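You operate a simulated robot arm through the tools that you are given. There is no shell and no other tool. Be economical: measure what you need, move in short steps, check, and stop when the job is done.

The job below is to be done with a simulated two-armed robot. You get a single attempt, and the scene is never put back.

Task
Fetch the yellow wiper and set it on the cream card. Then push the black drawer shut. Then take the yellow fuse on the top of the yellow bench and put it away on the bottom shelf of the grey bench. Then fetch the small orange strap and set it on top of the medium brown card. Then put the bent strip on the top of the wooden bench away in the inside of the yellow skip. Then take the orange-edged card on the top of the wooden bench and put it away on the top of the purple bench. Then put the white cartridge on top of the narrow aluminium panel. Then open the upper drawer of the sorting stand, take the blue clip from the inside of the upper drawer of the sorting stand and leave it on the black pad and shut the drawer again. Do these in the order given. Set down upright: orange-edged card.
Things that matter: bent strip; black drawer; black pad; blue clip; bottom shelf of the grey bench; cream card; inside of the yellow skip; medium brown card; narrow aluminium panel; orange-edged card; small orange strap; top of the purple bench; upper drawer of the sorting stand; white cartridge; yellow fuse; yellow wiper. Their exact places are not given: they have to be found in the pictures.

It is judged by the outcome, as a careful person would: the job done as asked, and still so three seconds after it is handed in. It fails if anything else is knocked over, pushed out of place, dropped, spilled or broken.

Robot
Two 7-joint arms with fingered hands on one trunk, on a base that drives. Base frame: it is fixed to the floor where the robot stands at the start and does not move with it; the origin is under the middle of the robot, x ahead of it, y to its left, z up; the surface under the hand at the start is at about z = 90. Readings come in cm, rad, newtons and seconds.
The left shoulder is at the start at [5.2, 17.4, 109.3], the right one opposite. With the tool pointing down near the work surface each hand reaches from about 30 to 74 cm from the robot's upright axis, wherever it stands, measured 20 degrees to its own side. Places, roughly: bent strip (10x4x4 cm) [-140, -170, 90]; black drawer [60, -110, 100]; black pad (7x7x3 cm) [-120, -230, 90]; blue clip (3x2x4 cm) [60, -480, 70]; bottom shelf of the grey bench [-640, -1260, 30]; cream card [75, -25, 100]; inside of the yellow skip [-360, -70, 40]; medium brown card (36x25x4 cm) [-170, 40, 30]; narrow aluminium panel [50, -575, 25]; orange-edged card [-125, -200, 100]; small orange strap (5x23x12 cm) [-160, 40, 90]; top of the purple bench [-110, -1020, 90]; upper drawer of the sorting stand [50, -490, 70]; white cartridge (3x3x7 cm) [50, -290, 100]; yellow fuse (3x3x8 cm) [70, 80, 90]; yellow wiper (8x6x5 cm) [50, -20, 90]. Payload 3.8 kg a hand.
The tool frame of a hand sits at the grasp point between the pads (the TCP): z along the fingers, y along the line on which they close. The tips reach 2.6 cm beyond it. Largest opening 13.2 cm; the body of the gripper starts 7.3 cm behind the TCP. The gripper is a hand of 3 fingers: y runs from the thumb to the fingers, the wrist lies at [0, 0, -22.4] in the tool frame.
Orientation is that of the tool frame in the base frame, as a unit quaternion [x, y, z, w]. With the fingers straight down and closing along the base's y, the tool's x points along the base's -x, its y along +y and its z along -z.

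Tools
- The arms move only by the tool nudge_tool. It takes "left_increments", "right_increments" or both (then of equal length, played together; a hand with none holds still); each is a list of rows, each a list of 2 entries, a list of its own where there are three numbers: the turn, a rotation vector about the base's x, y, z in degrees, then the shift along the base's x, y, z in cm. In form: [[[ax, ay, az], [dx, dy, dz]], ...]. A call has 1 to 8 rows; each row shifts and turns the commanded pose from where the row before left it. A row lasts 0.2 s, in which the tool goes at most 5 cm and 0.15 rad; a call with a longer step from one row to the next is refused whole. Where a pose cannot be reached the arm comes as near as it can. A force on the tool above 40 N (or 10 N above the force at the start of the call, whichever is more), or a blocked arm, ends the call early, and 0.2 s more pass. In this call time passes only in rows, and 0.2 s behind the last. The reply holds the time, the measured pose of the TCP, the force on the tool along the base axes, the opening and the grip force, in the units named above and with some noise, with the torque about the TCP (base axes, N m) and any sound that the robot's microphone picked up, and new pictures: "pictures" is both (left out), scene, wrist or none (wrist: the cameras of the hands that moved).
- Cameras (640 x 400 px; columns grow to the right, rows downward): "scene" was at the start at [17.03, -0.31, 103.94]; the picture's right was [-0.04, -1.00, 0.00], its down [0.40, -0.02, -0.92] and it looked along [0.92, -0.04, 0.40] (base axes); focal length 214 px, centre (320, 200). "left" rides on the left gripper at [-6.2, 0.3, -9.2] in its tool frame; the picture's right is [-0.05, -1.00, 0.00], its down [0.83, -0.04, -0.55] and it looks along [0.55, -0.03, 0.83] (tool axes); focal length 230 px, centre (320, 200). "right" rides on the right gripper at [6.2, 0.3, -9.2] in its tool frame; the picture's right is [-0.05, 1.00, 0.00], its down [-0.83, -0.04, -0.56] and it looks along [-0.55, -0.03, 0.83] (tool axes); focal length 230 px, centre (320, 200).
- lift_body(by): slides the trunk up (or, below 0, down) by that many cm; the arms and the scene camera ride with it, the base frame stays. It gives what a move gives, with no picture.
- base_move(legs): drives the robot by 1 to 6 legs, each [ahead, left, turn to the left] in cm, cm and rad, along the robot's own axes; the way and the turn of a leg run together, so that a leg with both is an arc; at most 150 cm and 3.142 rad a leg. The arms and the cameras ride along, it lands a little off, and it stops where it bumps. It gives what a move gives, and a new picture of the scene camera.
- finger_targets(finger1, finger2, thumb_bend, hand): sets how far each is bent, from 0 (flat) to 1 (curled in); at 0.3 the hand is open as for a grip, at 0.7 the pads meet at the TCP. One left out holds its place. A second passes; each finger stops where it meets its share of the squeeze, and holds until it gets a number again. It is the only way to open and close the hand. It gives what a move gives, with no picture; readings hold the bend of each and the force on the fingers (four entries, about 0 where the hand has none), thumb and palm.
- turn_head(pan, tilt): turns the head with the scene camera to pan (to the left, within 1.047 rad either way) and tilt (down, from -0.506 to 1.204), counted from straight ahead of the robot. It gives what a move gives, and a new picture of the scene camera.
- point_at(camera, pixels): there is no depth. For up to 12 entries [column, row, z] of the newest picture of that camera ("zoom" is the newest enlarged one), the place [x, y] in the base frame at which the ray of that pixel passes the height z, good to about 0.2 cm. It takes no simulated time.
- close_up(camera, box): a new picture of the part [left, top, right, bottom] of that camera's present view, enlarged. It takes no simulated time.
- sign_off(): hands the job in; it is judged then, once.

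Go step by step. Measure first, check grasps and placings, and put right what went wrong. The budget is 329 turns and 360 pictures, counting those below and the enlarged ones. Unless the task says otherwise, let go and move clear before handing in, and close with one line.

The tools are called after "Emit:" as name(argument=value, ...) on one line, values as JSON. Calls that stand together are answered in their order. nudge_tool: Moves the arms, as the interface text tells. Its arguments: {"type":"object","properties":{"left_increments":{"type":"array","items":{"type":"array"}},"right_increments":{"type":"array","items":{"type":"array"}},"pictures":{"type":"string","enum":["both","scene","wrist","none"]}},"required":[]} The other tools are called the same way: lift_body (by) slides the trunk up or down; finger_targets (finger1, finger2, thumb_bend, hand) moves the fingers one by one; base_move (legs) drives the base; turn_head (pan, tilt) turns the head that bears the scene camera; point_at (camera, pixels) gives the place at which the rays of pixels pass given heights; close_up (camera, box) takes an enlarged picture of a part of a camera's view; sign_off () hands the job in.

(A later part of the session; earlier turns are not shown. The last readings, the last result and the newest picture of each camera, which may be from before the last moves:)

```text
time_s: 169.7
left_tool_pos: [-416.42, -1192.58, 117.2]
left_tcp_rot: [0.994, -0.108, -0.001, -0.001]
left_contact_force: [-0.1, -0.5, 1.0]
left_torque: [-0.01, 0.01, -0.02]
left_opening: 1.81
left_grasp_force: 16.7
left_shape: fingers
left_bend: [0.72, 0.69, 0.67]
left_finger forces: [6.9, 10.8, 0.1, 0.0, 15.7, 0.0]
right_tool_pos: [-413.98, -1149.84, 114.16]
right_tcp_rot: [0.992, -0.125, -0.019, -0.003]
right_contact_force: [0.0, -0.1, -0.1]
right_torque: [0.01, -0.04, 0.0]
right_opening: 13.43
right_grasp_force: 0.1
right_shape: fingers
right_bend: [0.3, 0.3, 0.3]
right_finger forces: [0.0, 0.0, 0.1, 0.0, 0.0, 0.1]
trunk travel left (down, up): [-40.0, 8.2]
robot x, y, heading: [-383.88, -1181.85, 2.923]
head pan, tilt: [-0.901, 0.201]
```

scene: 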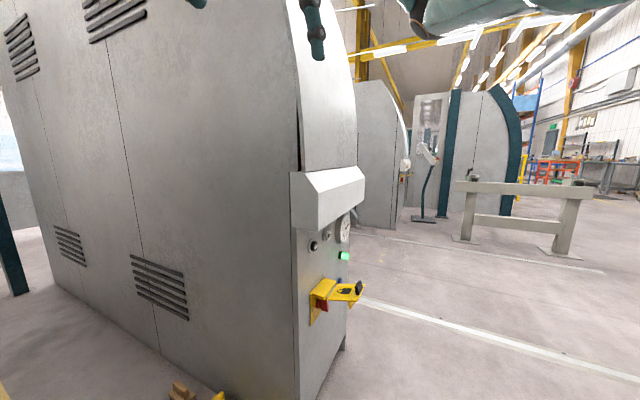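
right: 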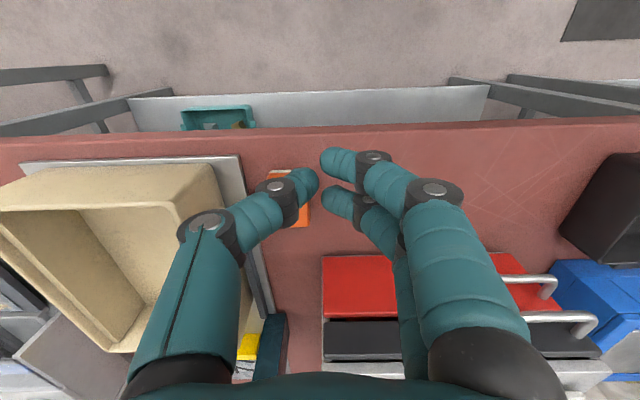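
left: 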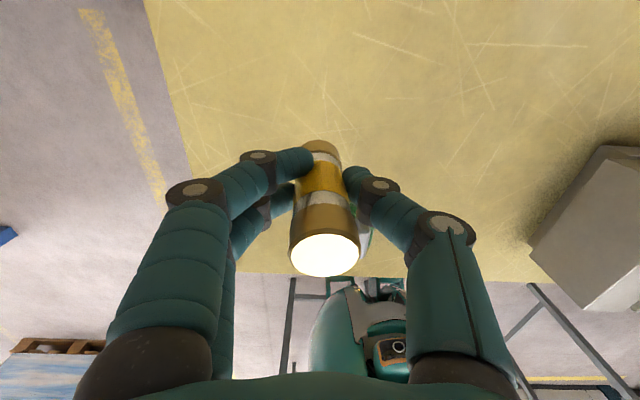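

The right elbow catches the cabinet's corner. I'll turn to face the benches (-y) and strafe through instead, since the robot is narrower that way.

Emit:
base_move(legs=[[-8, 0, 0], [0, 0, 1.79]])

Emit:
turn_head(pan=-0.9, tilt=0.3)

```text
time_s: 175.1
left_tool_pos: [-358.94, -1213.21, 117.22]
left_tcp_rot: [0.706, 0.709, -0.001, 0.0]
left_contact_force: [0.4, -0.6, -0.5]
left_torque: [-0.02, 0.02, 0.01]
left_opening: 1.81
left_grasp_force: 16.8
left_shape: fingers
left_bend: [0.72, 0.69, 0.67]
left_finger forces: [6.9, 10.9, 0.1, 0.1, 15.5, 0.0]
right_tool_pos: [-401.13, -1220.39, 114.07]
right_tcp_rot: [0.717, 0.696, -0.013, 0.013]
right_contact_force: [1.1, -0.4, 0.1]
right_torque: [0.0, -0.03, 0.0]
right_opening: 13.42
right_grasp_force: 0.1
right_shape: fingers
right_bend: [0.3, 0.3, 0.3]
right_finger forces: [0.1, 0.0, 0.0, 0.0, 0.1, 0.0]
trunk travel left (down, up): [-40.0, 8.2]
robot x, y, heading: [-375.96, -1183.83, -1.566]
head pan, tilt: [-0.901, 0.201]
```

scene: 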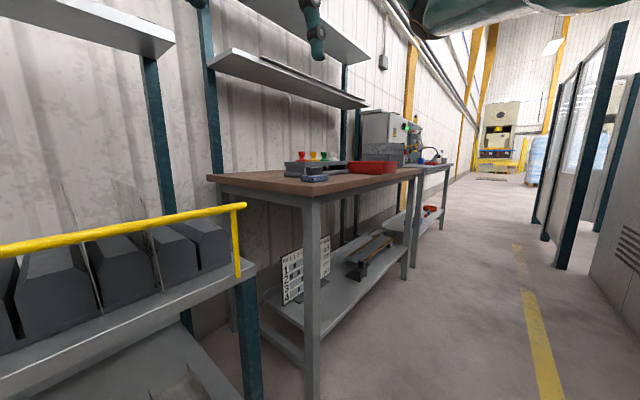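

```text
time_s: 175.8
left_tool_pos: [-358.97, -1213.22, 117.21]
left_tcp_rot: [0.705, 0.709, -0.001, 0.0]
left_contact_force: [0.7, 0.6, -0.9]
left_torque: [0.0, 0.03, 0.0]
left_opening: 1.83
left_grasp_force: 16.7
left_shape: fingers
left_bend: [0.72, 0.69, 0.67]
left_finger forces: [6.9, 10.9, 0.0, 0.0, 15.5, 0.1]
right_tool_pos: [-401.17, -1220.21, 114.14]
right_tcp_rot: [0.717, 0.696, -0.014, 0.014]
right_contact_force: [0.1, 0.2, 0.8]
right_torque: [-0.03, 0.03, 0.02]
right_opening: 13.44
right_grasp_force: 0.1
right_shape: fingers
right_bend: [0.3, 0.3, 0.3]
right_finger forces: [0.0, 0.1, 0.1, 0.0, 0.0, 0.0]
trunk travel left (down, up): [-40.0, 8.2]
robot x, y, heading: [-376.23, -1184.04, -1.567]
head pan, tilt: [-0.901, 0.3]
```

scene: 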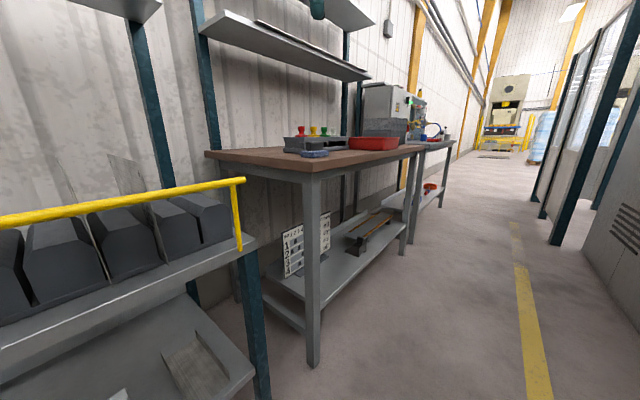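

Now I strafe right along the passage to x≈-625.

Emit:
base_move(legs=[[3, -100, -0.003], [0, -100, 0], [0, -50, 0]])

Emit:
turn_head(pan=0, tilt=0.7)

```text
time_s: 198.2
left_tool_pos: [-610.38, -1219.63, 117.3]
left_tcp_rot: [0.697, 0.717, -0.001, 0.0]
left_contact_force: [-0.5, -0.5, 0.4]
left_torque: [-0.02, 0.02, 0.02]
left_opening: 1.84
left_grasp_force: 17.0
left_shape: fingers
left_bend: [0.72, 0.69, 0.67]
left_finger forces: [6.7, 10.8, 0.0, 0.0, 15.5, 0.0]
right_tool_pos: [-652.36, -1227.64, 114.11]
right_tcp_rot: [0.71, 0.704, -0.013, 0.015]
right_contact_force: [-0.4, -0.4, 0.0]
right_torque: [0.0, 0.02, 0.01]
right_opening: 13.45
right_grasp_force: 0.0
right_shape: fingers
right_bend: [0.3, 0.3, 0.3]
right_finger forces: [0.0, 0.1, 0.1, 0.0, 0.0, 0.0]
trunk travel left (down, up): [-40.0, 8.2]
robot x, y, heading: [-628.24, -1190.56, -1.546]
head pan, tilt: [-0.901, 0.3]
```

scene: 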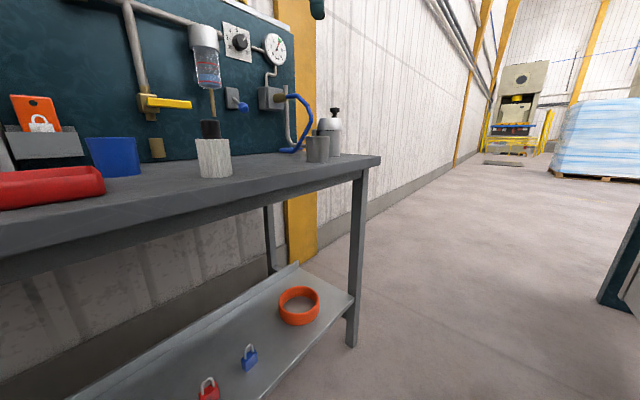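

```text
time_s: 199.4
left_tool_pos: [-610.31, -1219.52, 117.24]
left_tcp_rot: [0.697, 0.717, -0.001, 0.0]
left_contact_force: [-0.9, 0.0, -0.6]
left_torque: [-0.03, -0.02, 0.02]
left_opening: 1.83
left_grasp_force: 16.4
left_shape: fingers
left_bend: [0.72, 0.69, 0.67]
left_finger forces: [6.8, 10.8, 0.0, 0.0, 15.5, 0.1]
right_tool_pos: [-652.42, -1227.54, 114.05]
right_tcp_rot: [0.71, 0.704, -0.014, 0.014]
right_contact_force: [0.6, -0.2, 0.3]
right_torque: [0.0, -0.04, 0.01]
right_opening: 13.43
right_grasp_force: 0.0
right_shape: fingers
right_bend: [0.3, 0.3, 0.3]
right_finger forces: [0.1, 0.1, 0.0, 0.0, 0.1, 0.0]
trunk travel left (down, up): [-40.0, 8.2]
robot x, y, heading: [-628.74, -1190.35, -1.545]
head pan, tilt: [0.0, 0.7]
```

scene: 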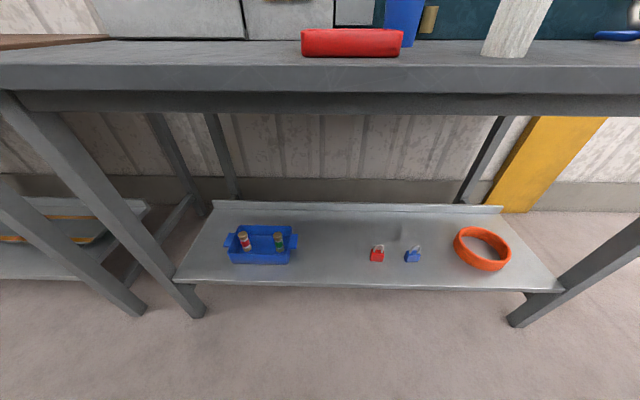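

The bottom shelf is visible: blue tray (262,245), locks (377,253) and (413,254), and free space at about (333,258). I measure it.

Emit:
point_at(camera="scene", pixels=[[333, 258, 30], [333, 287, 30], [333, 207, 30], [298, 250, 32], [370, 258, 31], [420, 260, 31], [455, 255, 31], [510, 320, 0], [200, 310, 0], [640, 90, 88], [0, 90, 88]])

```text
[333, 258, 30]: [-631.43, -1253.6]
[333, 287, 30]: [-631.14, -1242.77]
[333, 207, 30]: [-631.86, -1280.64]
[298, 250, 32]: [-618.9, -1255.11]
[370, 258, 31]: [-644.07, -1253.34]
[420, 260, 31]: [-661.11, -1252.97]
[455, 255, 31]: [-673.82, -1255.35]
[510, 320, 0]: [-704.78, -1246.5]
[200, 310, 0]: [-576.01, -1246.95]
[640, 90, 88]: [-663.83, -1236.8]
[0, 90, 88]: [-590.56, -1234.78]
```

Target is about (-631,-1255), between the tray and the red lock. I retract the right hand a bit and lower the trunk 40.

Emit:
nudge_tool(right_increments=[[[0, 0, 0], [0, 3.5, 0]], [[0, 0, 0], [-2, 3.5, 0]]], pictures="none")

Emit:
lift_body(by=-39)

Emit:
nudge_tool(left_increments=[[[0, 0, 0], [0, 0, -5]], [[0, 0, 0], [0, 0, -5]], [[0, 0, 0], [0, 0, -5]], [[0, 0, 0], [0, 0, -5]], [[0, 0, 0], [0, 0, -5]], [[0, 0, 0], [0, 0, -5]]])

```text
time_s: 200.0
left_tool_pos: [-610.38, -1219.45, 117.27]
left_tcp_rot: [0.697, 0.717, -0.001, 0.0]
left_contact_force: [0.5, 0.7, -0.6]
left_torque: [0.01, 0.01, 0.01]
left_opening: 1.79
left_grasp_force: 16.3
left_shape: fingers
left_bend: [0.72, 0.69, 0.67]
left_finger forces: [6.8, 11.0, 0.0, 0.0, 15.5, 0.1]
right_tool_pos: [-654.59, -1220.34, 113.85]
right_tcp_rot: [0.71, 0.704, -0.014, 0.014]
right_contact_force: [-0.2, -0.1, 0.7]
right_torque: [-0.01, 0.0, 0.0]
right_opening: 13.43
right_grasp_force: 0.0
right_shape: fingers
right_bend: [0.3, 0.3, 0.3]
right_finger forces: [0.0, 0.0, 0.1, 0.1, 0.0, 0.0]
trunk travel left (down, up): [-40.0, 8.2]
robot x, y, heading: [-628.37, -1190.42, -1.537]
head pan, tilt: [0.0, 0.7]
```

```text
time_s: 203.8
left_tool_pos: [-610.43, -1219.59, 78.25]
left_tcp_rot: [0.697, 0.717, -0.001, 0.0]
left_contact_force: [-0.1, -0.9, -0.1]
left_torque: [0.01, 0.04, 0.02]
left_opening: 1.81
left_grasp_force: 17.1
left_shape: fingers
left_bend: [0.72, 0.69, 0.67]
left_finger forces: [6.7, 10.9, 0.0, 0.1, 15.5, 0.0]
right_tool_pos: [-654.33, -1223.69, 74.16]
right_tcp_rot: [0.709, 0.705, 0.011, -0.012]
right_contact_force: [-0.4, 0.4, -0.7]
right_torque: [-0.01, 0.0, 0.02]
right_opening: 13.42
right_grasp_force: 0.0
right_shape: fingers
right_bend: [0.3, 0.3, 0.3]
right_finger forces: [0.0, 0.0, 0.0, 0.1, 0.0, 0.0]
trunk travel left (down, up): [-1.0, 47.2]
robot x, y, heading: [-628.55, -1190.47, -1.54]
head pan, tilt: [0.0, 0.7]
```

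```text
time_s: 205.2
left_tool_pos: [-610.35, -1219.52, 70.27]
left_tcp_rot: [0.697, 0.717, -0.001, -0.001]
left_contact_force: [0.2, 0.1, -1.4]
left_torque: [0.02, 0.0, -0.01]
left_opening: 1.81
left_grasp_force: 16.5
left_shape: fingers
left_bend: [0.72, 0.69, 0.67]
left_finger forces: [6.7, 11.0, 0.0, 0.1, 15.5, 0.1]
left hand out of reach, approached as far as the arm can: row 2, 3, 4, 5, 6
right_tool_pos: [-654.36, -1223.65, 74.2]
right_tcp_rot: [0.71, 0.704, 0.012, -0.012]
right_contact_force: [0.5, 0.8, -0.4]
right_torque: [-0.01, 0.0, 0.01]
right_opening: 13.44
right_grasp_force: 0.1
right_shape: fingers
right_bend: [0.3, 0.3, 0.3]
right_finger forces: [0.1, 0.0, 0.1, 0.0, 0.0, 0.0]
trunk travel left (down, up): [-1.0, 47.2]
robot x, y, heading: [-628.15, -1190.72, -1.541]
head pan, tilt: [0.0, 0.7]
```

scene: 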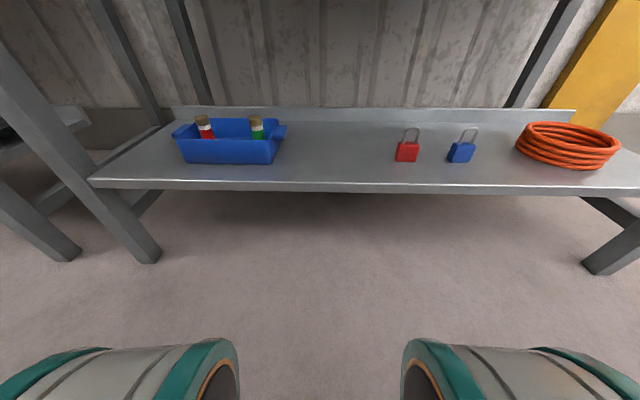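
left: 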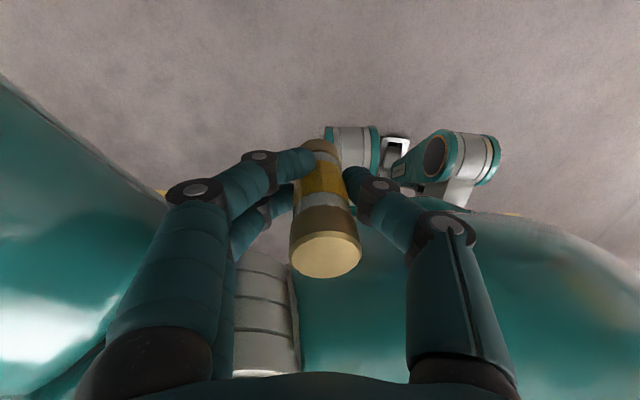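

Close-in and low is out of the arm's reach. I back off a little and strafe right, so the hand can extend and go down in front of the bench.

Emit:
base_move(legs=[[-10, -17, -0.03]])

Emit:
nudge_tool(left_increments=[[[0, 0, 0], [0, -4, -2]], [[0, 0, 0], [0, -4, -3]], [[0, 0, 0], [0, -3, -4]], [[0, 0, 0], [0, 0, -5]], [[0, 0, 0], [0, 0, -5]]])

```text
time_s: 207.3
left_tool_pos: [-628.57, -1210.36, 70.27]
left_tcp_rot: [0.707, 0.707, 0.0, -0.001]
left_contact_force: [0.2, -0.3, -0.2]
left_torque: [-0.03, 0.0, 0.0]
left_opening: 1.8
left_grasp_force: 16.6
left_shape: fingers
left_bend: [0.72, 0.69, 0.67]
left_finger forces: [6.7, 11.0, 0.0, 0.0, 15.5, 0.0]
right_tool_pos: [-672.74, -1213.33, 74.28]
right_tcp_rot: [0.719, 0.695, 0.012, -0.012]
right_contact_force: [0.2, 0.4, -0.1]
right_torque: [-0.02, -0.02, 0.02]
right_opening: 13.43
right_grasp_force: 0.0
right_shape: fingers
right_bend: [0.3, 0.3, 0.3]
right_finger forces: [0.0, 0.0, 0.1, 0.0, 0.1, 0.0]
trunk travel left (down, up): [-1.0, 47.2]
robot x, y, heading: [-645.99, -1181.26, -1.57]
head pan, tilt: [0.0, 0.7]
```

scene: 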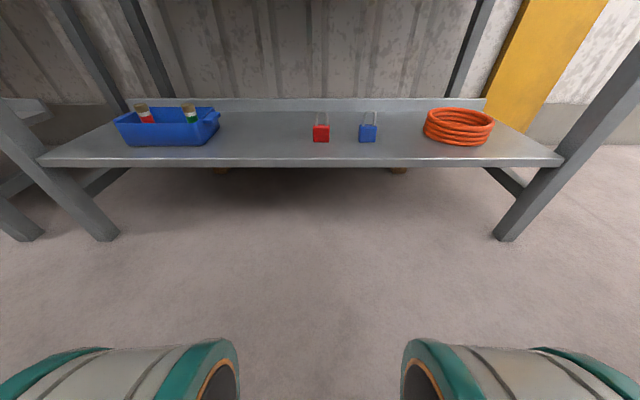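

```text
time_s: 208.5
left_tool_pos: [-628.6, -1221.96, 51.62]
left_tcp_rot: [0.707, 0.707, -0.001, -0.001]
left_contact_force: [0.1, -0.9, -0.4]
left_torque: [-0.03, -0.01, -0.01]
left_opening: 1.79
left_grasp_force: 16.9
left_shape: fingers
left_bend: [0.72, 0.69, 0.67]
left_finger forces: [6.7, 10.8, 0.0, 0.0, 15.3, 0.0]
left hand out of reach, approached as far as the arm can: row 5
right_tool_pos: [-672.69, -1213.23, 74.27]
right_tcp_rot: [0.719, 0.694, 0.012, -0.013]
right_contact_force: [0.0, 0.8, -0.2]
right_torque: [0.02, -0.01, -0.01]
right_opening: 13.41
right_grasp_force: 0.1
right_shape: fingers
right_bend: [0.3, 0.3, 0.3]
right_finger forces: [0.1, 0.0, 0.0, 0.1, 0.1, 0.1]
trunk travel left (down, up): [-1.0, 47.2]
robot x, y, heading: [-645.78, -1180.9, -1.573]
head pan, tilt: [0.0, 0.7]
```

scene: 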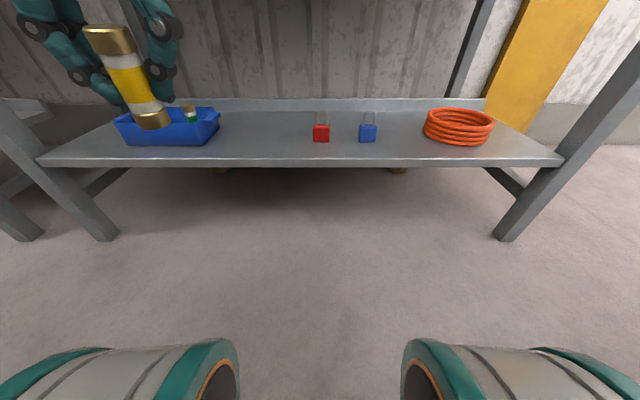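
left: 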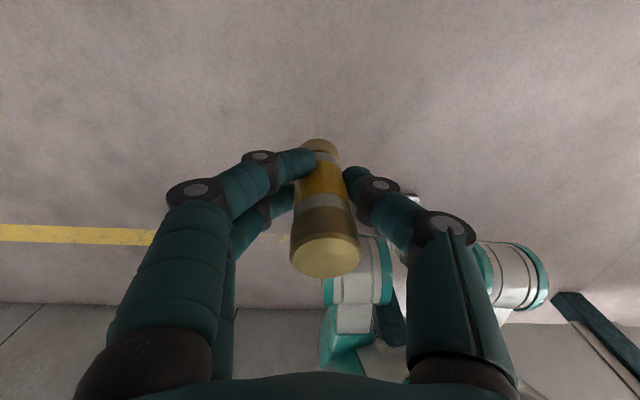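

TCP is at z 51.6, just in front. I re-measure the shelf from this lower viewpoint.

Emit:
point_at(camera="scene", pixels=[[270, 166, 30], [270, 160, 30], [221, 130, 32], [313, 142, 30], [313, 142, 29], [270, 160, 29], [270, 160, 31], [270, 110, 30], [245, 145, 30]])

```text
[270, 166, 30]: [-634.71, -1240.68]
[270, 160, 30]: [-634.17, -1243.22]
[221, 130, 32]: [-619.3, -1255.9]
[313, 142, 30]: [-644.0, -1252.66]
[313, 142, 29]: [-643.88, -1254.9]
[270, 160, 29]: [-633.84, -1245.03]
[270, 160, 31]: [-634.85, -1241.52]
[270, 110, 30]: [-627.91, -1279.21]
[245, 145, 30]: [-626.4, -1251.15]
```

Shelf top is z≈30 and the target is (-631.5,-1253). I bring the hand in under the bench top at z≈44.

Emit:
nudge_tool(left_increments=[[[0, 0, 0], [-0.5, -3.5, -2.5]], [[0, 0, 0], [-0.5, -4, -2.5]], [[0, 0, 0], [-0.5, -4, -2]], [[0, 0, 0], [-0.5, -4, 0]], [[0, 0, 0], [-0.5, -4, 0]], [[0, 0, 0], [-0.5, -4, 0]], [[0, 0, 0], [0, -4, 0]], [[0, 0, 0], [0, -3.5, 0]]])

```text
time_s: 210.3
left_tool_pos: [-631.73, -1252.88, 44.27]
left_tcp_rot: [0.708, 0.706, -0.001, -0.002]
left_contact_force: [0.0, -0.1, -0.6]
left_torque: [-0.04, 0.01, 0.0]
left_opening: 1.75
left_grasp_force: 15.9
left_shape: fingers
left_bend: [0.73, 0.69, 0.67]
left_finger forces: [6.8, 10.6, 0.1, 0.0, 14.9, 0.0]
right_tool_pos: [-672.73, -1213.28, 74.31]
right_tcp_rot: [0.719, 0.695, 0.011, -0.012]
right_contact_force: [0.3, -0.1, -0.1]
right_torque: [-0.01, 0.01, 0.02]
right_opening: 13.44
right_grasp_force: 0.0
right_shape: fingers
right_bend: [0.3, 0.3, 0.3]
right_finger forces: [0.0, 0.1, 0.0, 0.0, 0.0, 0.0]
trunk travel left (down, up): [-1.0, 47.2]
robot x, y, heading: [-645.85, -1180.83, -1.572]
head pan, tilt: [0.0, 0.7]
```

scene: 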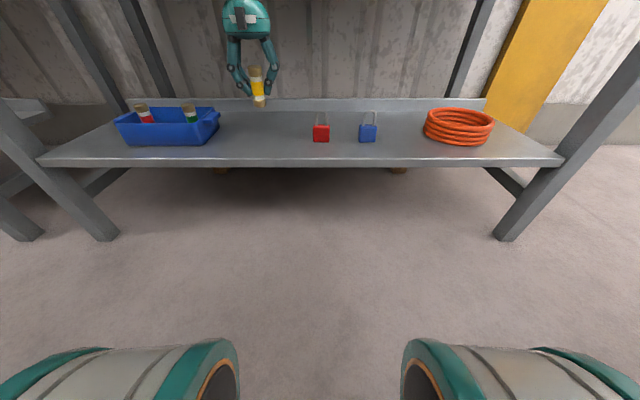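
left: 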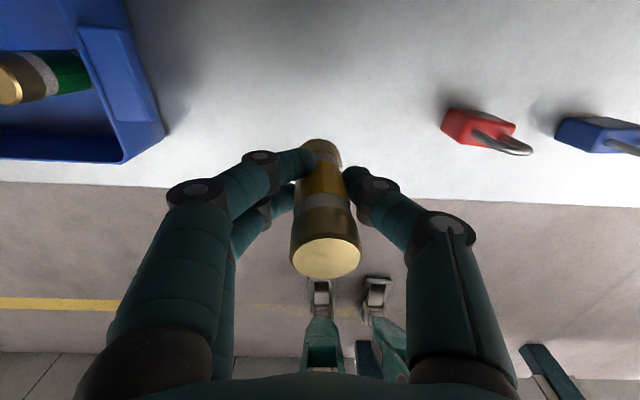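

Positioned. I lower toward 35.5 and feel for contact.

Emit:
nudge_tool(left_increments=[[[0, 0, 0], [0, -1, -3]], [[0, 0, 0], [0, -1, -3]], [[0, 0, 0], [0, 0, -2.2]], [[0, 0, 0], [0, 0, -0.5]]])

```text
time_s: 211.3
left_tool_pos: [-631.77, -1254.99, 35.64]
left_tcp_rot: [0.707, 0.707, -0.001, 0.0]
left_contact_force: [0.0, 0.0, -0.4]
left_torque: [0.02, 0.01, -0.01]
left_opening: 1.71
left_grasp_force: 16.2
left_shape: fingers
left_bend: [0.73, 0.69, 0.67]
left_finger forces: [6.6, 10.4, 0.1, 0.1, 14.9, 0.0]
right_tool_pos: [-672.66, -1213.27, 74.26]
right_tcp_rot: [0.719, 0.694, 0.012, -0.013]
right_contact_force: [0.3, 0.3, 0.6]
right_torque: [0.02, -0.02, 0.0]
right_opening: 13.43
right_grasp_force: 0.1
right_shape: fingers
right_bend: [0.3, 0.3, 0.3]
right_finger forces: [0.0, 0.1, 0.1, 0.1, 0.0, 0.0]
trunk travel left (down, up): [-1.0, 47.2]
robot x, y, heading: [-645.59, -1180.75, -1.57]
head pan, tilt: [0.0, 0.7]
```

scene: 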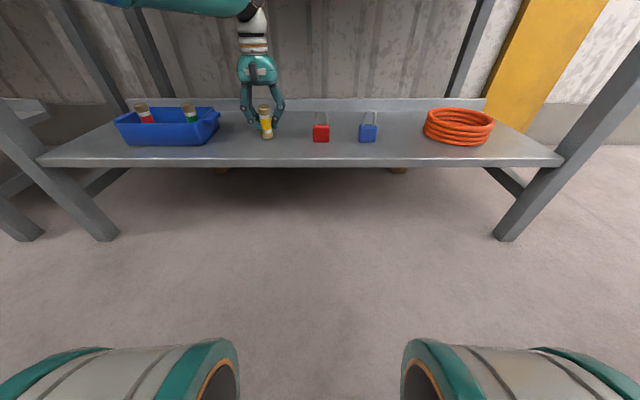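
left: 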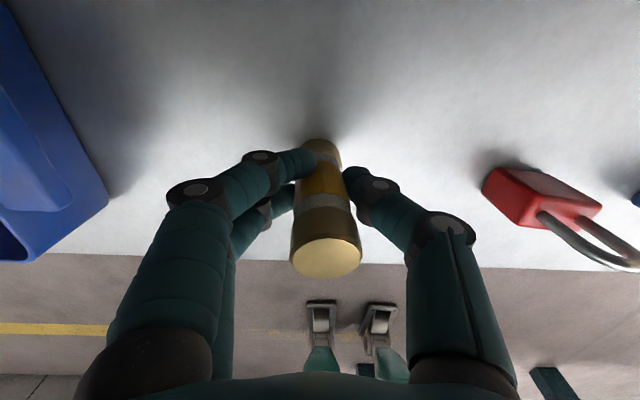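

Emit:
nudge_tool(left_increments=[[[0, 0, 0], [0, 0, -0.4]], [[0, 0, 0], [0, 0, -0.4]]], pictures="none")

```text
time_s: 211.9
left_tool_pos: [-631.82, -1255.08, 35.09]
left_tcp_rot: [0.708, 0.707, -0.002, -0.002]
left_contact_force: [1.1, -1.3, 5.8]
left_torque: [-0.03, -0.01, 0.0]
left_opening: 1.73
left_grasp_force: 18.3
left_shape: fingers
left_bend: [0.73, 0.7, 0.67]
left_finger forces: [8.1, 11.8, 0.1, 0.0, 16.4, 0.0]
right_tool_pos: [-672.54, -1213.25, 74.27]
right_tcp_rot: [0.719, 0.695, 0.012, -0.012]
right_contact_force: [-0.4, 0.6, 0.6]
right_torque: [-0.01, -0.03, 0.03]
right_opening: 13.43
right_grasp_force: 0.0
right_shape: fingers
right_bend: [0.3, 0.3, 0.3]
right_finger forces: [0.0, 0.0, 0.1, 0.0, 0.0, 0.0]
trunk travel left (down, up): [-1.0, 47.2]
robot x, y, heading: [-645.79, -1180.98, -1.57]
head pan, tilt: [0.0, 0.7]
```

Contact at 5.8 N. I release by opening evenly, then check.

Emit:
finger_targets(hand="left", finger1=0.5, finger2=0.5, thumb_bend=0.5)

Emit:
close_up(camera="left", box=[0, 0, 640, 400])

```text
time_s: 212.9
left_tool_pos: [-631.74, -1255.0, 35.0]
left_tcp_rot: [0.707, 0.707, 0.0, 0.0]
left_contact_force: [-0.2, 1.4, 0.2]
left_torque: [0.02, -0.02, 0.0]
left_opening: 6.71
left_grasp_force: 0.0
left_shape: fingers
left_bend: [0.5, 0.5, 0.5]
left_finger forces: [0.0, 0.0, 0.0, 0.0, 0.1, 0.0]
right_tool_pos: [-672.62, -1213.25, 74.3]
right_tcp_rot: [0.719, 0.694, 0.012, -0.012]
right_contact_force: [0.7, 0.3, -0.1]
right_torque: [0.0, -0.04, 0.03]
right_opening: 13.46
right_grasp_force: 0.0
right_shape: fingers
right_bend: [0.3, 0.3, 0.3]
right_finger forces: [0.0, 0.0, 0.1, 0.0, 0.1, 0.1]
trunk travel left (down, up): [-1.0, 47.2]
robot x, y, heading: [-645.5, -1181.09, -1.575]
head pan, tilt: [0.0, 0.7]
```

```text
1.00 times, centred on (320, 200) of left (not enlarged: the box is as wide or as high as the picture)
```

zoom: 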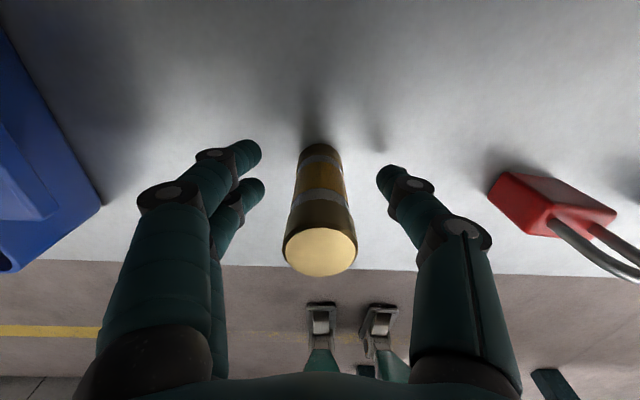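

The fuse stands free. I rise 9 cm and withdraw out the way I came.

Emit:
nudge_tool(left_increments=[[[0, 0, 0], [0, 0, 3]], [[0, 0, 0], [0, 0, 3]], [[0, 0, 0], [0, 0, 3.5]], [[0, 0, 0], [0, 4.5, 0]], [[0, 0, 0], [0, 4.5, 0]], [[0, 0, 0], [0, 4.5, 0]], [[0, 0, 0], [0, 4.5, 0]], [[0, 0, 0], [0, 4.5, 0]]], pictures="none")

Emit:
nudge_tool(left_increments=[[[0, 0, 0], [0, 4, 2]], [[0, 0, 0], [0, 4, 3]], [[0, 0, 0], [0, 4, 3]], [[0, 0, 0], [0, 4, 3]], [[0, 0, 0], [0, 4, 3]], [[0, 0, 0], [0, 3, 4]]])

```text
time_s: 214.7
left_tool_pos: [-631.93, -1232.57, 44.7]
left_tcp_rot: [0.707, 0.708, -0.001, 0.0]
left_contact_force: [-0.9, -0.1, 0.1]
left_torque: [-0.01, -0.01, 0.0]
left_opening: 6.7
left_grasp_force: 0.1
left_shape: fingers
left_bend: [0.5, 0.5, 0.5]
left_finger forces: [0.1, 0.0, 0.1, 0.2, 0.1, 0.1]
right_tool_pos: [-672.59, -1213.18, 74.32]
right_tcp_rot: [0.719, 0.695, 0.011, -0.012]
right_contact_force: [0.6, -0.3, -0.3]
right_torque: [-0.03, 0.02, 0.0]
right_opening: 13.41
right_grasp_force: 0.1
right_shape: fingers
right_bend: [0.3, 0.3, 0.3]
right_finger forces: [0.1, 0.1, 0.1, 0.0, 0.0, 0.1]
trunk travel left (down, up): [-1.0, 47.2]
robot x, y, heading: [-646.09, -1180.8, -1.573]
head pan, tilt: [0.0, 0.7]
```

```text
time_s: 216.1
left_tool_pos: [-636.49, -1215.67, 60.12]
left_tcp_rot: [0.706, 0.708, 0.001, -0.002]
left_contact_force: [-0.7, 0.2, -0.8]
left_torque: [0.03, 0.01, -0.02]
left_opening: 6.76
left_grasp_force: 0.1
left_shape: fingers
left_bend: [0.5, 0.5, 0.5]
left_finger forces: [0.0, 0.1, 0.1, 0.0, 0.0, 0.0]
left hand out of reach, approached as far as the arm can: row 3, 4, 5, 6
right_tool_pos: [-672.63, -1213.27, 74.31]
right_tcp_rot: [0.719, 0.695, 0.012, -0.014]
right_contact_force: [-0.3, -0.7, 0.4]
right_torque: [0.01, 0.02, 0.03]
right_opening: 13.41
right_grasp_force: 0.2
right_shape: fingers
right_bend: [0.3, 0.3, 0.3]
right_finger forces: [0.0, 0.0, 0.1, 0.0, 0.0, 0.0]
trunk travel left (down, up): [-1.0, 47.2]
robot x, y, heading: [-645.74, -1181.11, -1.569]
head pan, tilt: [0.0, 0.7]
```

scene: 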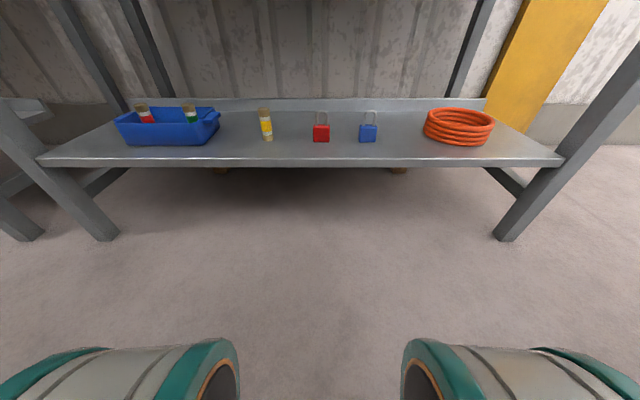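
left: 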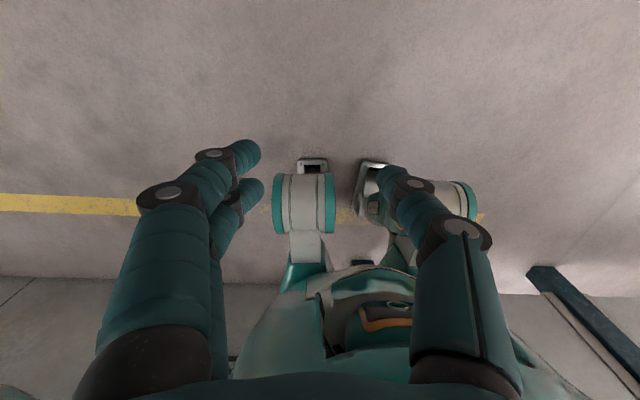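

The fuse stands on the grey bench's bottom shelf. I raise the trunk and drive back the way I came.

Emit:
lift_body(by=39)

Emit:
base_move(legs=[[0, 90, 0], [0, 90, 0], [0, 90, 0], [0, 80, 0], [0, 84, 0]])

```text
time_s: 219.9
left_tool_pos: [-636.43, -1215.54, 99.05]
left_tcp_rot: [0.707, 0.707, 0.0, 0.0]
left_contact_force: [0.3, -0.5, 0.5]
left_torque: [-0.02, 0.0, -0.04]
left_opening: 6.74
left_grasp_force: 0.1
left_shape: fingers
left_bend: [0.5, 0.5, 0.5]
left_finger forces: [0.0, 0.0, 0.0, 0.1, 0.0, 0.0]
right_tool_pos: [-672.58, -1213.23, 113.19]
right_tcp_rot: [0.719, 0.695, 0.012, -0.012]
right_contact_force: [-0.3, -0.6, -0.3]
right_torque: [-0.02, -0.02, 0.02]
right_opening: 13.42
right_grasp_force: 0.0
right_shape: fingers
right_bend: [0.3, 0.3, 0.3]
right_finger forces: [0.1, 0.1, 0.0, 0.0, 0.1, 0.1]
trunk travel left (down, up): [-40.0, 8.2]
robot x, y, heading: [-646.08, -1181.0, -1.573]
head pan, tilt: [0.0, 0.7]
```

```text
time_s: 258.3
left_tool_pos: [-201.35, -1210.59, 99.1]
left_tcp_rot: [0.707, 0.707, 0.0, 0.0]
left_contact_force: [0.1, -0.4, -0.3]
left_torque: [0.02, 0.01, -0.01]
left_opening: 6.78
left_grasp_force: 0.2
left_shape: fingers
left_bend: [0.5, 0.5, 0.5]
left_finger forces: [0.0, 0.0, 0.1, 0.1, 0.0, 0.1]
right_tool_pos: [-237.71, -1208.57, 113.19]
right_tcp_rot: [0.719, 0.695, 0.011, -0.013]
right_contact_force: [0.9, -0.2, 0.4]
right_torque: [0.0, 0.0, -0.02]
right_opening: 13.43
right_grasp_force: 0.1
right_shape: fingers
right_bend: [0.3, 0.3, 0.3]
right_finger forces: [0.1, 0.1, 0.0, 0.1, 0.0, 0.1]
trunk travel left (down, up): [-40.0, 8.2]
robot x, y, heading: [-210.42, -1176.35, -1.574]
head pan, tilt: [0.0, 0.7]
```

scene: 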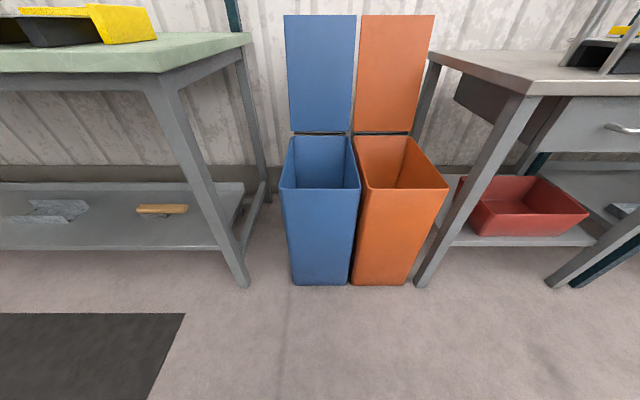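

Retracing: backward between the conveyor and purple bench, strafe left, then backward up the aisle.

Emit:
base_move(legs=[[-150, 0, 0.003], [-150, 0, 0], [-97, 0, 0], [0, 95, 0], [0, 95, 0], [-100, 0, 0]])

Emit:
turn_head(pan=0, tilt=0.2)

```text
time_s: 298.7
left_tool_pos: [-9.18, -714.2, 99.15]
left_tcp_rot: [0.708, 0.707, 0.0, -0.001]
left_contact_force: [-0.6, -0.5, -0.5]
left_torque: [0.0, 0.01, -0.01]
left_opening: 6.77
left_grasp_force: 0.1
left_shape: fingers
left_bend: [0.5, 0.5, 0.5]
left_finger forces: [0.1, 0.1, 0.0, 0.1, 0.0, 0.1]
right_tool_pos: [-45.42, -711.95, 113.23]
right_tcp_rot: [0.72, 0.694, 0.011, -0.013]
right_contact_force: [0.4, -0.8, 0.3]
right_torque: [-0.01, 0.02, -0.01]
right_opening: 13.46
right_grasp_force: 0.1
right_shape: fingers
right_bend: [0.3, 0.3, 0.3]
right_finger forces: [0.0, 0.1, 0.0, 0.1, 0.0, 0.0]
trunk travel left (down, up): [-40.0, 8.2]
robot x, y, heading: [-18.51, -679.66, -1.572]
head pan, tilt: [0.0, 0.7]
```

scene: 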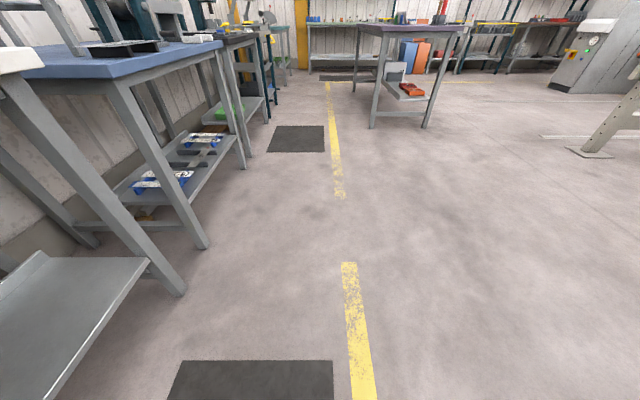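

```text
time_s: 299.6
left_tool_pos: [-9.11, -714.07, 99.07]
left_tcp_rot: [0.708, 0.707, -0.001, -0.001]
left_contact_force: [-0.3, -0.5, -0.8]
left_torque: [0.0, -0.03, 0.04]
left_opening: 6.76
left_grasp_force: 0.0
left_shape: fingers
left_bend: [0.5, 0.5, 0.5]
left_finger forces: [0.0, 0.0, 0.0, 0.0, 0.0, 0.0]
right_tool_pos: [-45.39, -711.99, 113.26]
right_tcp_rot: [0.719, 0.694, 0.011, -0.012]
right_contact_force: [-0.4, 0.6, 0.0]
right_torque: [0.01, 0.0, 0.02]
right_opening: 13.42
right_grasp_force: 0.0
right_shape: fingers
right_bend: [0.3, 0.3, 0.3]
right_finger forces: [0.1, 0.0, 0.0, 0.1, 0.0, 0.0]
trunk travel left (down, up): [-40.0, 8.2]
robot x, y, heading: [-18.8, -679.73, -1.575]
head pan, tilt: [0.0, 0.201]
```

scene: 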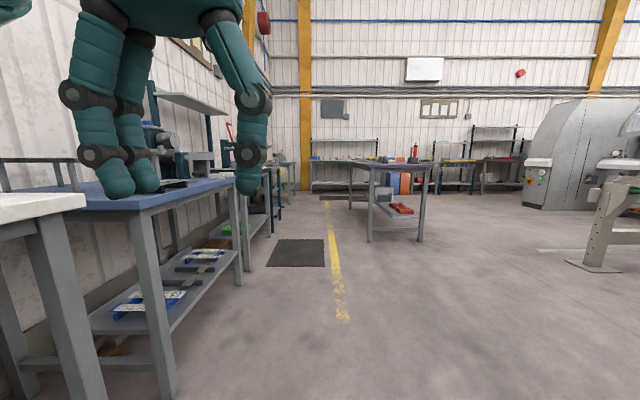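

On track at (-19,-680). I continue backward up to y≈45.

Emit:
base_move(legs=[[-150, 0, 0.004], [-150, 0, 0], [-150, 0, 0], [-150, 0, 0], [-115, 0, 0]])

```text
time_s: 333.8
left_tool_pos: [-0.1, 5.03, 99.21]
left_tcp_rot: [0.712, 0.702, -0.001, 0.0]
left_contact_force: [-1.1, -0.2, 0.9]
left_torque: [-0.01, -0.01, 0.02]
left_opening: 6.75
left_grasp_force: 0.0
left_shape: fingers
left_bend: [0.5, 0.5, 0.5]
left_finger forces: [0.0, 0.0, 0.0, 0.1, 0.0, 0.1]
right_tool_pos: [-36.08, 7.63, 113.19]
right_tcp_rot: [0.724, 0.69, 0.011, -0.012]
right_contact_force: [-0.2, 0.3, 0.5]
right_torque: [-0.01, 0.01, 0.02]
right_opening: 13.46
right_grasp_force: 0.1
right_shape: fingers
right_bend: [0.3, 0.3, 0.3]
right_finger forces: [0.0, 0.0, 0.1, 0.1, 0.0, 0.0]
trunk travel left (down, up): [-40.0, 8.2]
robot x, y, heading: [-8.84, 39.41, -1.588]
head pan, tilt: [0.0, 0.201]
```

scene: 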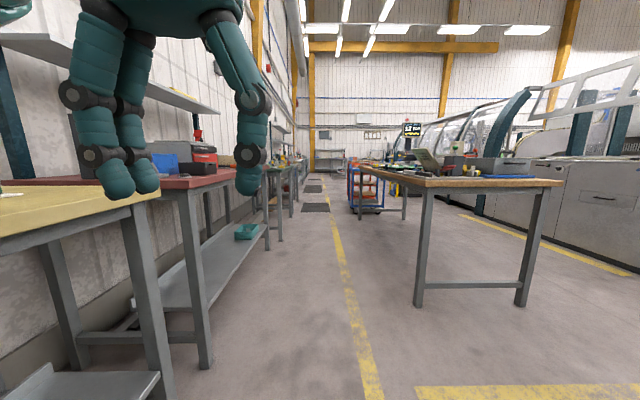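

I move right 30 and turn right to face -x (the brown bench).

Emit:
base_move(legs=[[0, -30, 0], [0, 0, -1.553]])

Emit:
turn_head(pan=0, tilt=0.4)

Emit:
finger_targets(hand="left", finger1=0.3, finger2=0.3, thumb_bend=0.3)

```text
time_s: 340.8
left_tool_pos: [-73.62, 30.01, 99.21]
left_tcp_rot: [1.0, 0.01, 0.0, -0.001]
left_contact_force: [-0.5, -0.1, -1.0]
left_torque: [0.01, 0.01, 0.01]
left_opening: 6.76
left_grasp_force: 0.1
left_shape: fingers
left_bend: [0.5, 0.5, 0.5]
left_finger forces: [0.0, 0.1, 0.0, 0.1, 0.0, 0.0]
right_tool_pos: [-72.15, 66.21, 113.26]
right_tcp_rot: [1.0, -0.006, 0.017, -0.001]
right_contact_force: [0.8, 0.0, 0.4]
right_torque: [-0.02, 0.02, -0.03]
right_opening: 13.43
right_grasp_force: 0.0
right_shape: fingers
right_bend: [0.3, 0.3, 0.3]
right_finger forces: [0.1, 0.0, 0.0, 0.1, 0.0, 0.0]
trunk travel left (down, up): [-40.0, 8.2]
robot x, y, heading: [-39.25, 40.34, -3.124]
head pan, tilt: [0.0, 0.201]
```

scene: 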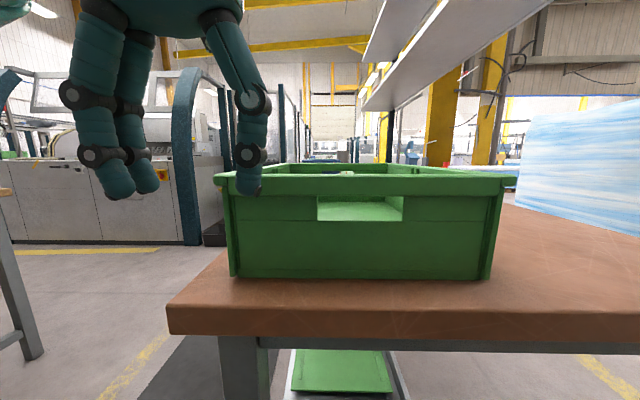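

```text
time_s: 341.5
left_tool_pos: [-73.72, 29.99, 99.15]
left_tcp_rot: [1.0, 0.009, 0.0, -0.002]
left_contact_force: [-0.4, 0.0, -0.1]
left_torque: [-0.01, 0.01, -0.02]
left_opening: 6.76
left_grasp_force: 0.0
left_shape: fingers
left_bend: [0.5, 0.5, 0.5]
left_finger forces: [0.0, 0.2, 0.1, 0.0, 0.1, 0.0]
right_tool_pos: [-72.19, 66.27, 113.31]
right_tcp_rot: [1.0, -0.008, 0.017, 0.0]
right_contact_force: [0.2, -0.4, 0.0]
right_torque: [-0.01, 0.0, 0.0]
right_opening: 13.43
right_grasp_force: 0.0
right_shape: fingers
right_bend: [0.3, 0.3, 0.3]
right_finger forces: [0.1, 0.1, 0.1, 0.0, 0.0, 0.0]
trunk travel left (down, up): [-40.0, 8.2]
robot x, y, heading: [-39.43, 40.02, -3.116]
head pan, tilt: [0.0, 0.4]
```

scene: 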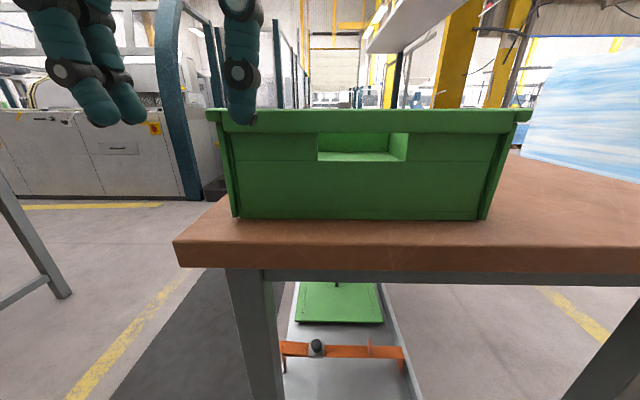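

```text
time_s: 342.5
left_tool_pos: [-73.62, 29.9, 99.24]
left_tcp_rot: [1.0, 0.01, 0.0, -0.001]
left_contact_force: [0.9, 0.3, 0.3]
left_torque: [0.02, -0.01, -0.03]
left_opening: 13.4
left_grasp_force: 0.2
left_shape: fingers
left_bend: [0.3, 0.3, 0.3]
left_finger forces: [0.0, 0.0, 0.0, 0.0, 0.1, 0.0]
right_tool_pos: [-72.24, 66.2, 113.31]
right_tcp_rot: [1.0, -0.008, 0.017, 0.0]
right_contact_force: [0.5, 0.1, 0.3]
right_torque: [0.0, 0.0, -0.01]
right_opening: 13.43
right_grasp_force: 0.0
right_shape: fingers
right_bend: [0.3, 0.3, 0.3]
right_finger forces: [0.1, 0.0, 0.0, 0.0, 0.0, 0.0]
trunk travel left (down, up): [-40.0, 8.2]
robot x, y, heading: [-39.63, 39.94, -3.121]
head pan, tilt: [0.0, 0.4]
```

A green crate is on the brown bench, and an orange thing shows on the shelf below (345,352). I measure, and look from other head angles.

Emit:
point_at(camera="scene", pixels=[[175, 243, 90], [640, 248, 90], [235, 217, 90], [475, 219, 90], [225, 200, 90], [345, 352, 30], [290, 340, 30], [400, 340, 30], [340, 320, 30], [340, 285, 30], [270, 395, 0]])

Emit:
close_up(camera="right", box=[0, 0, 640, 400])

Emit:
turn_head(pan=-0.6, tilt=0.5)

```text
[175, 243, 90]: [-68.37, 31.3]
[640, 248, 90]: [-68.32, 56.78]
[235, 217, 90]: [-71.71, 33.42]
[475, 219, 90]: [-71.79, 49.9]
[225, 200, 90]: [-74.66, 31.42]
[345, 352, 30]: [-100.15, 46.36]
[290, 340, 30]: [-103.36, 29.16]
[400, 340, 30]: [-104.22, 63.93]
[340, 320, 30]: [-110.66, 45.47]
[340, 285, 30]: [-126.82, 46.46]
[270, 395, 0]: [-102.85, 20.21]
```

```text
1.00 times, centred on (320, 200) of right (not enlarged: the box is as wide or as high as the picture)
```

zoom: 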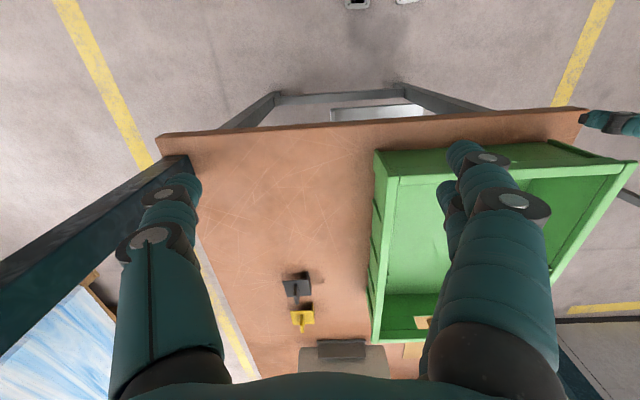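

```text
time_s: 343.5
left_tool_pos: [-73.55, 30.02, 99.17]
left_tcp_rot: [1.0, 0.01, 0.001, -0.001]
left_contact_force: [-0.4, -1.0, -0.7]
left_torque: [-0.06, -0.01, 0.0]
left_opening: 13.44
left_grasp_force: 0.1
left_shape: fingers
left_bend: [0.3, 0.3, 0.3]
left_finger forces: [0.0, 0.0, 0.0, 0.0, 0.1, 0.1]
right_tool_pos: [-72.32, 66.22, 113.18]
right_tcp_rot: [1.0, -0.007, 0.016, -0.001]
right_contact_force: [0.3, -0.3, -0.4]
right_torque: [0.01, 0.02, -0.02]
right_opening: 13.44
right_grasp_force: 0.1
right_shape: fingers
right_bend: [0.3, 0.3, 0.3]
right_finger forces: [0.0, 0.0, 0.1, 0.1, 0.0, 0.1]
trunk travel left (down, up): [-40.0, 8.2]
robot x, y, heading: [-39.07, 39.78, -3.119]
head pan, tilt: [-0.6, 0.499]
```

scene: 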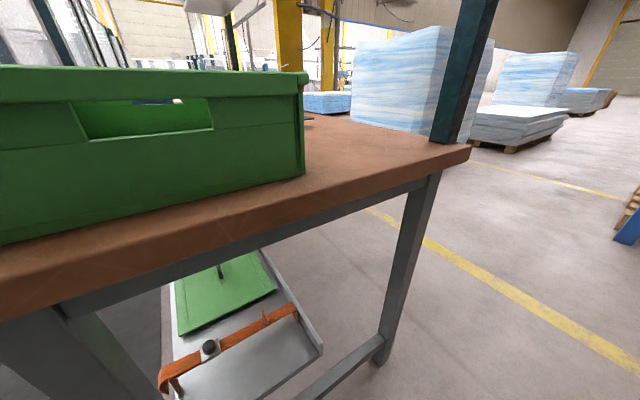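

The bench runs long in -x with a narrow end towards me. I'll go round to its south side: strafe to y≈-38, forward to x≈-158, and turn to face +y.

Emit:
base_move(legs=[[0, 78, -0.02], [118, 0, 0], [0, 0, -1.571]])

Emit:
turn_head(pan=0, tilt=0.5)

```text
time_s: 360.3
left_tool_pos: [-164.54, -5.29, 99.3]
left_tcp_rot: [-0.704, 0.71, -0.001, 0.0]
left_contact_force: [0.7, 0.4, 0.8]
left_torque: [-0.01, 0.0, 0.02]
left_opening: 13.4
left_grasp_force: 0.0
left_shape: fingers
left_bend: [0.3, 0.3, 0.3]
left_finger forces: [0.0, 0.0, 0.0, 0.0, 0.0, 0.0]
right_tool_pos: [-128.5, -7.65, 113.3]
right_tcp_rot: [-0.692, 0.722, -0.011, -0.012]
right_contact_force: [0.0, 0.2, -0.5]
right_torque: [0.01, 0.0, 0.02]
right_opening: 13.4
right_grasp_force: 0.0
right_shape: fingers
right_bend: [0.3, 0.3, 0.3]
right_finger forces: [0.1, 0.0, 0.0, 0.1, 0.0, 0.0]
trunk travel left (down, up): [-40.0, 8.2]
robot x, y, heading: [-155.54, -40.16, 1.562]
head pan, tilt: [-0.6, 0.499]
```

scene: 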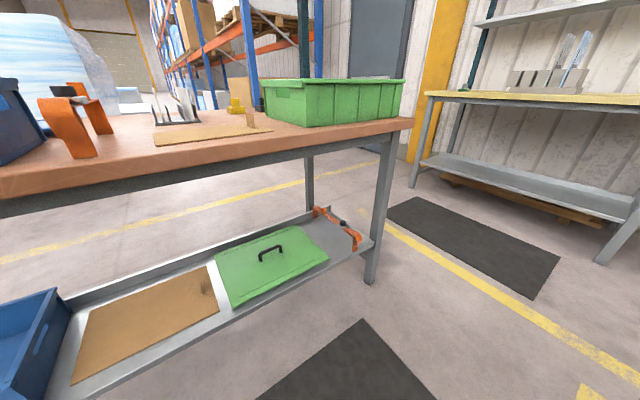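

```text
time_s: 361.3
left_tool_pos: [-164.61, -5.39, 99.15]
left_tcp_rot: [-0.704, 0.711, -0.001, 0.0]
left_contact_force: [-0.7, -0.3, 0.1]
left_torque: [0.02, 0.0, -0.01]
left_opening: 13.39
left_grasp_force: 0.1
left_shape: fingers
left_bend: [0.3, 0.3, 0.3]
left_finger forces: [0.0, 0.0, 0.0, 0.0, 0.1, 0.1]
right_tool_pos: [-128.37, -7.74, 113.26]
right_tcp_rot: [-0.692, 0.722, -0.011, -0.011]
right_contact_force: [0.0, 0.6, -0.8]
right_torque: [0.01, 0.0, 0.03]
right_opening: 13.45
right_grasp_force: 0.1
right_shape: fingers
right_bend: [0.3, 0.3, 0.3]
right_finger forces: [0.0, 0.0, 0.0, 0.0, 0.0, 0.1]
trunk travel left (down, up): [-40.0, 8.2]
robot x, y, heading: [-155.49, -39.93, 1.568]
head pan, tilt: [0.0, 0.499]
```

scene: 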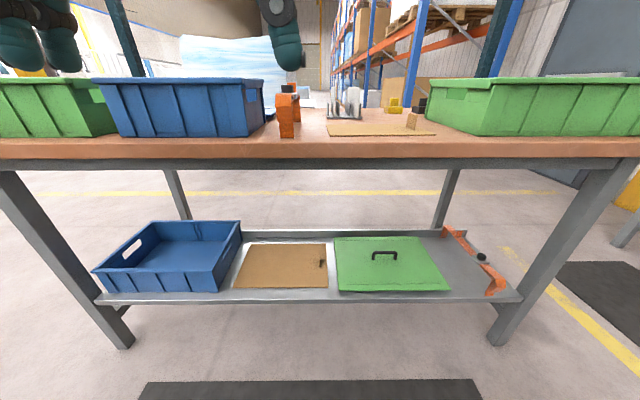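

The small orange strap stands on the bench top at (287,110), and the medium brown card is on the bottom shelf at (283,265). I take close-ups and measure.

Emit:
close_up(camera="scene", box=[220, 70, 440, 170])

Emit:
close_up(camera="scene", box=[80, 200, 400, 330])

Emit:
point_at(camera="scene", pixels=[[340, 140, 88], [340, 160, 82], [279, 137, 90], [297, 137, 90], [234, 288, 30], [326, 288, 30], [327, 243, 30], [245, 243, 30], [125, 345, 0], [492, 345, 0], [320, 304, 28]])

```text
2.91 times, centred on (330, 120) of scene
```

zoom: 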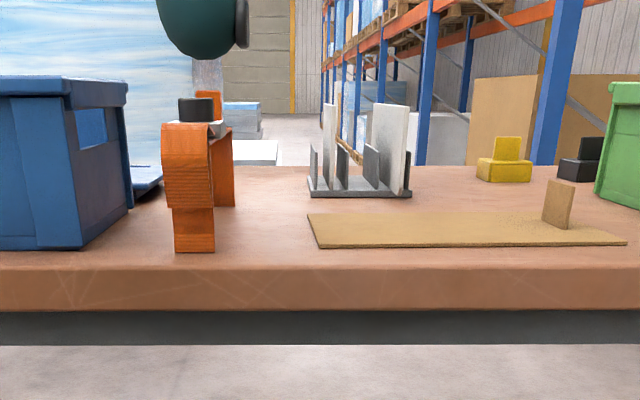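

```text
2.00 times, centred on (240, 265) of scene
```

zoom: 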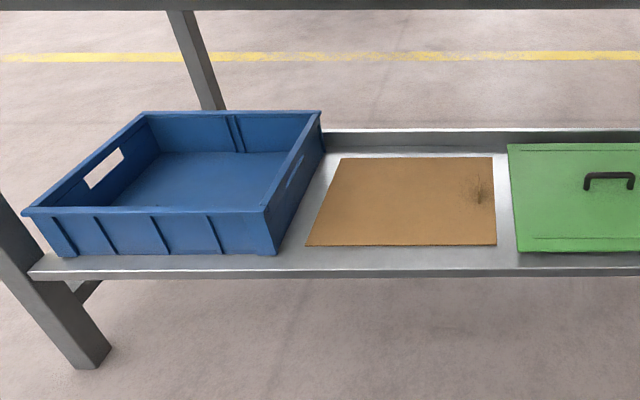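

```text
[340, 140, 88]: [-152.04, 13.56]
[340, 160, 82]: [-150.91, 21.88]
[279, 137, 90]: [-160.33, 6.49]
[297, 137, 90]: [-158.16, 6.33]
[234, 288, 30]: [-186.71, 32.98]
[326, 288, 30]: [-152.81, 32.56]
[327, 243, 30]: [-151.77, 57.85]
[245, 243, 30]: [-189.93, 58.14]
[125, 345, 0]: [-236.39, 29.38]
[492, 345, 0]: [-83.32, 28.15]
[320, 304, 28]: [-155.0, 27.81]
```

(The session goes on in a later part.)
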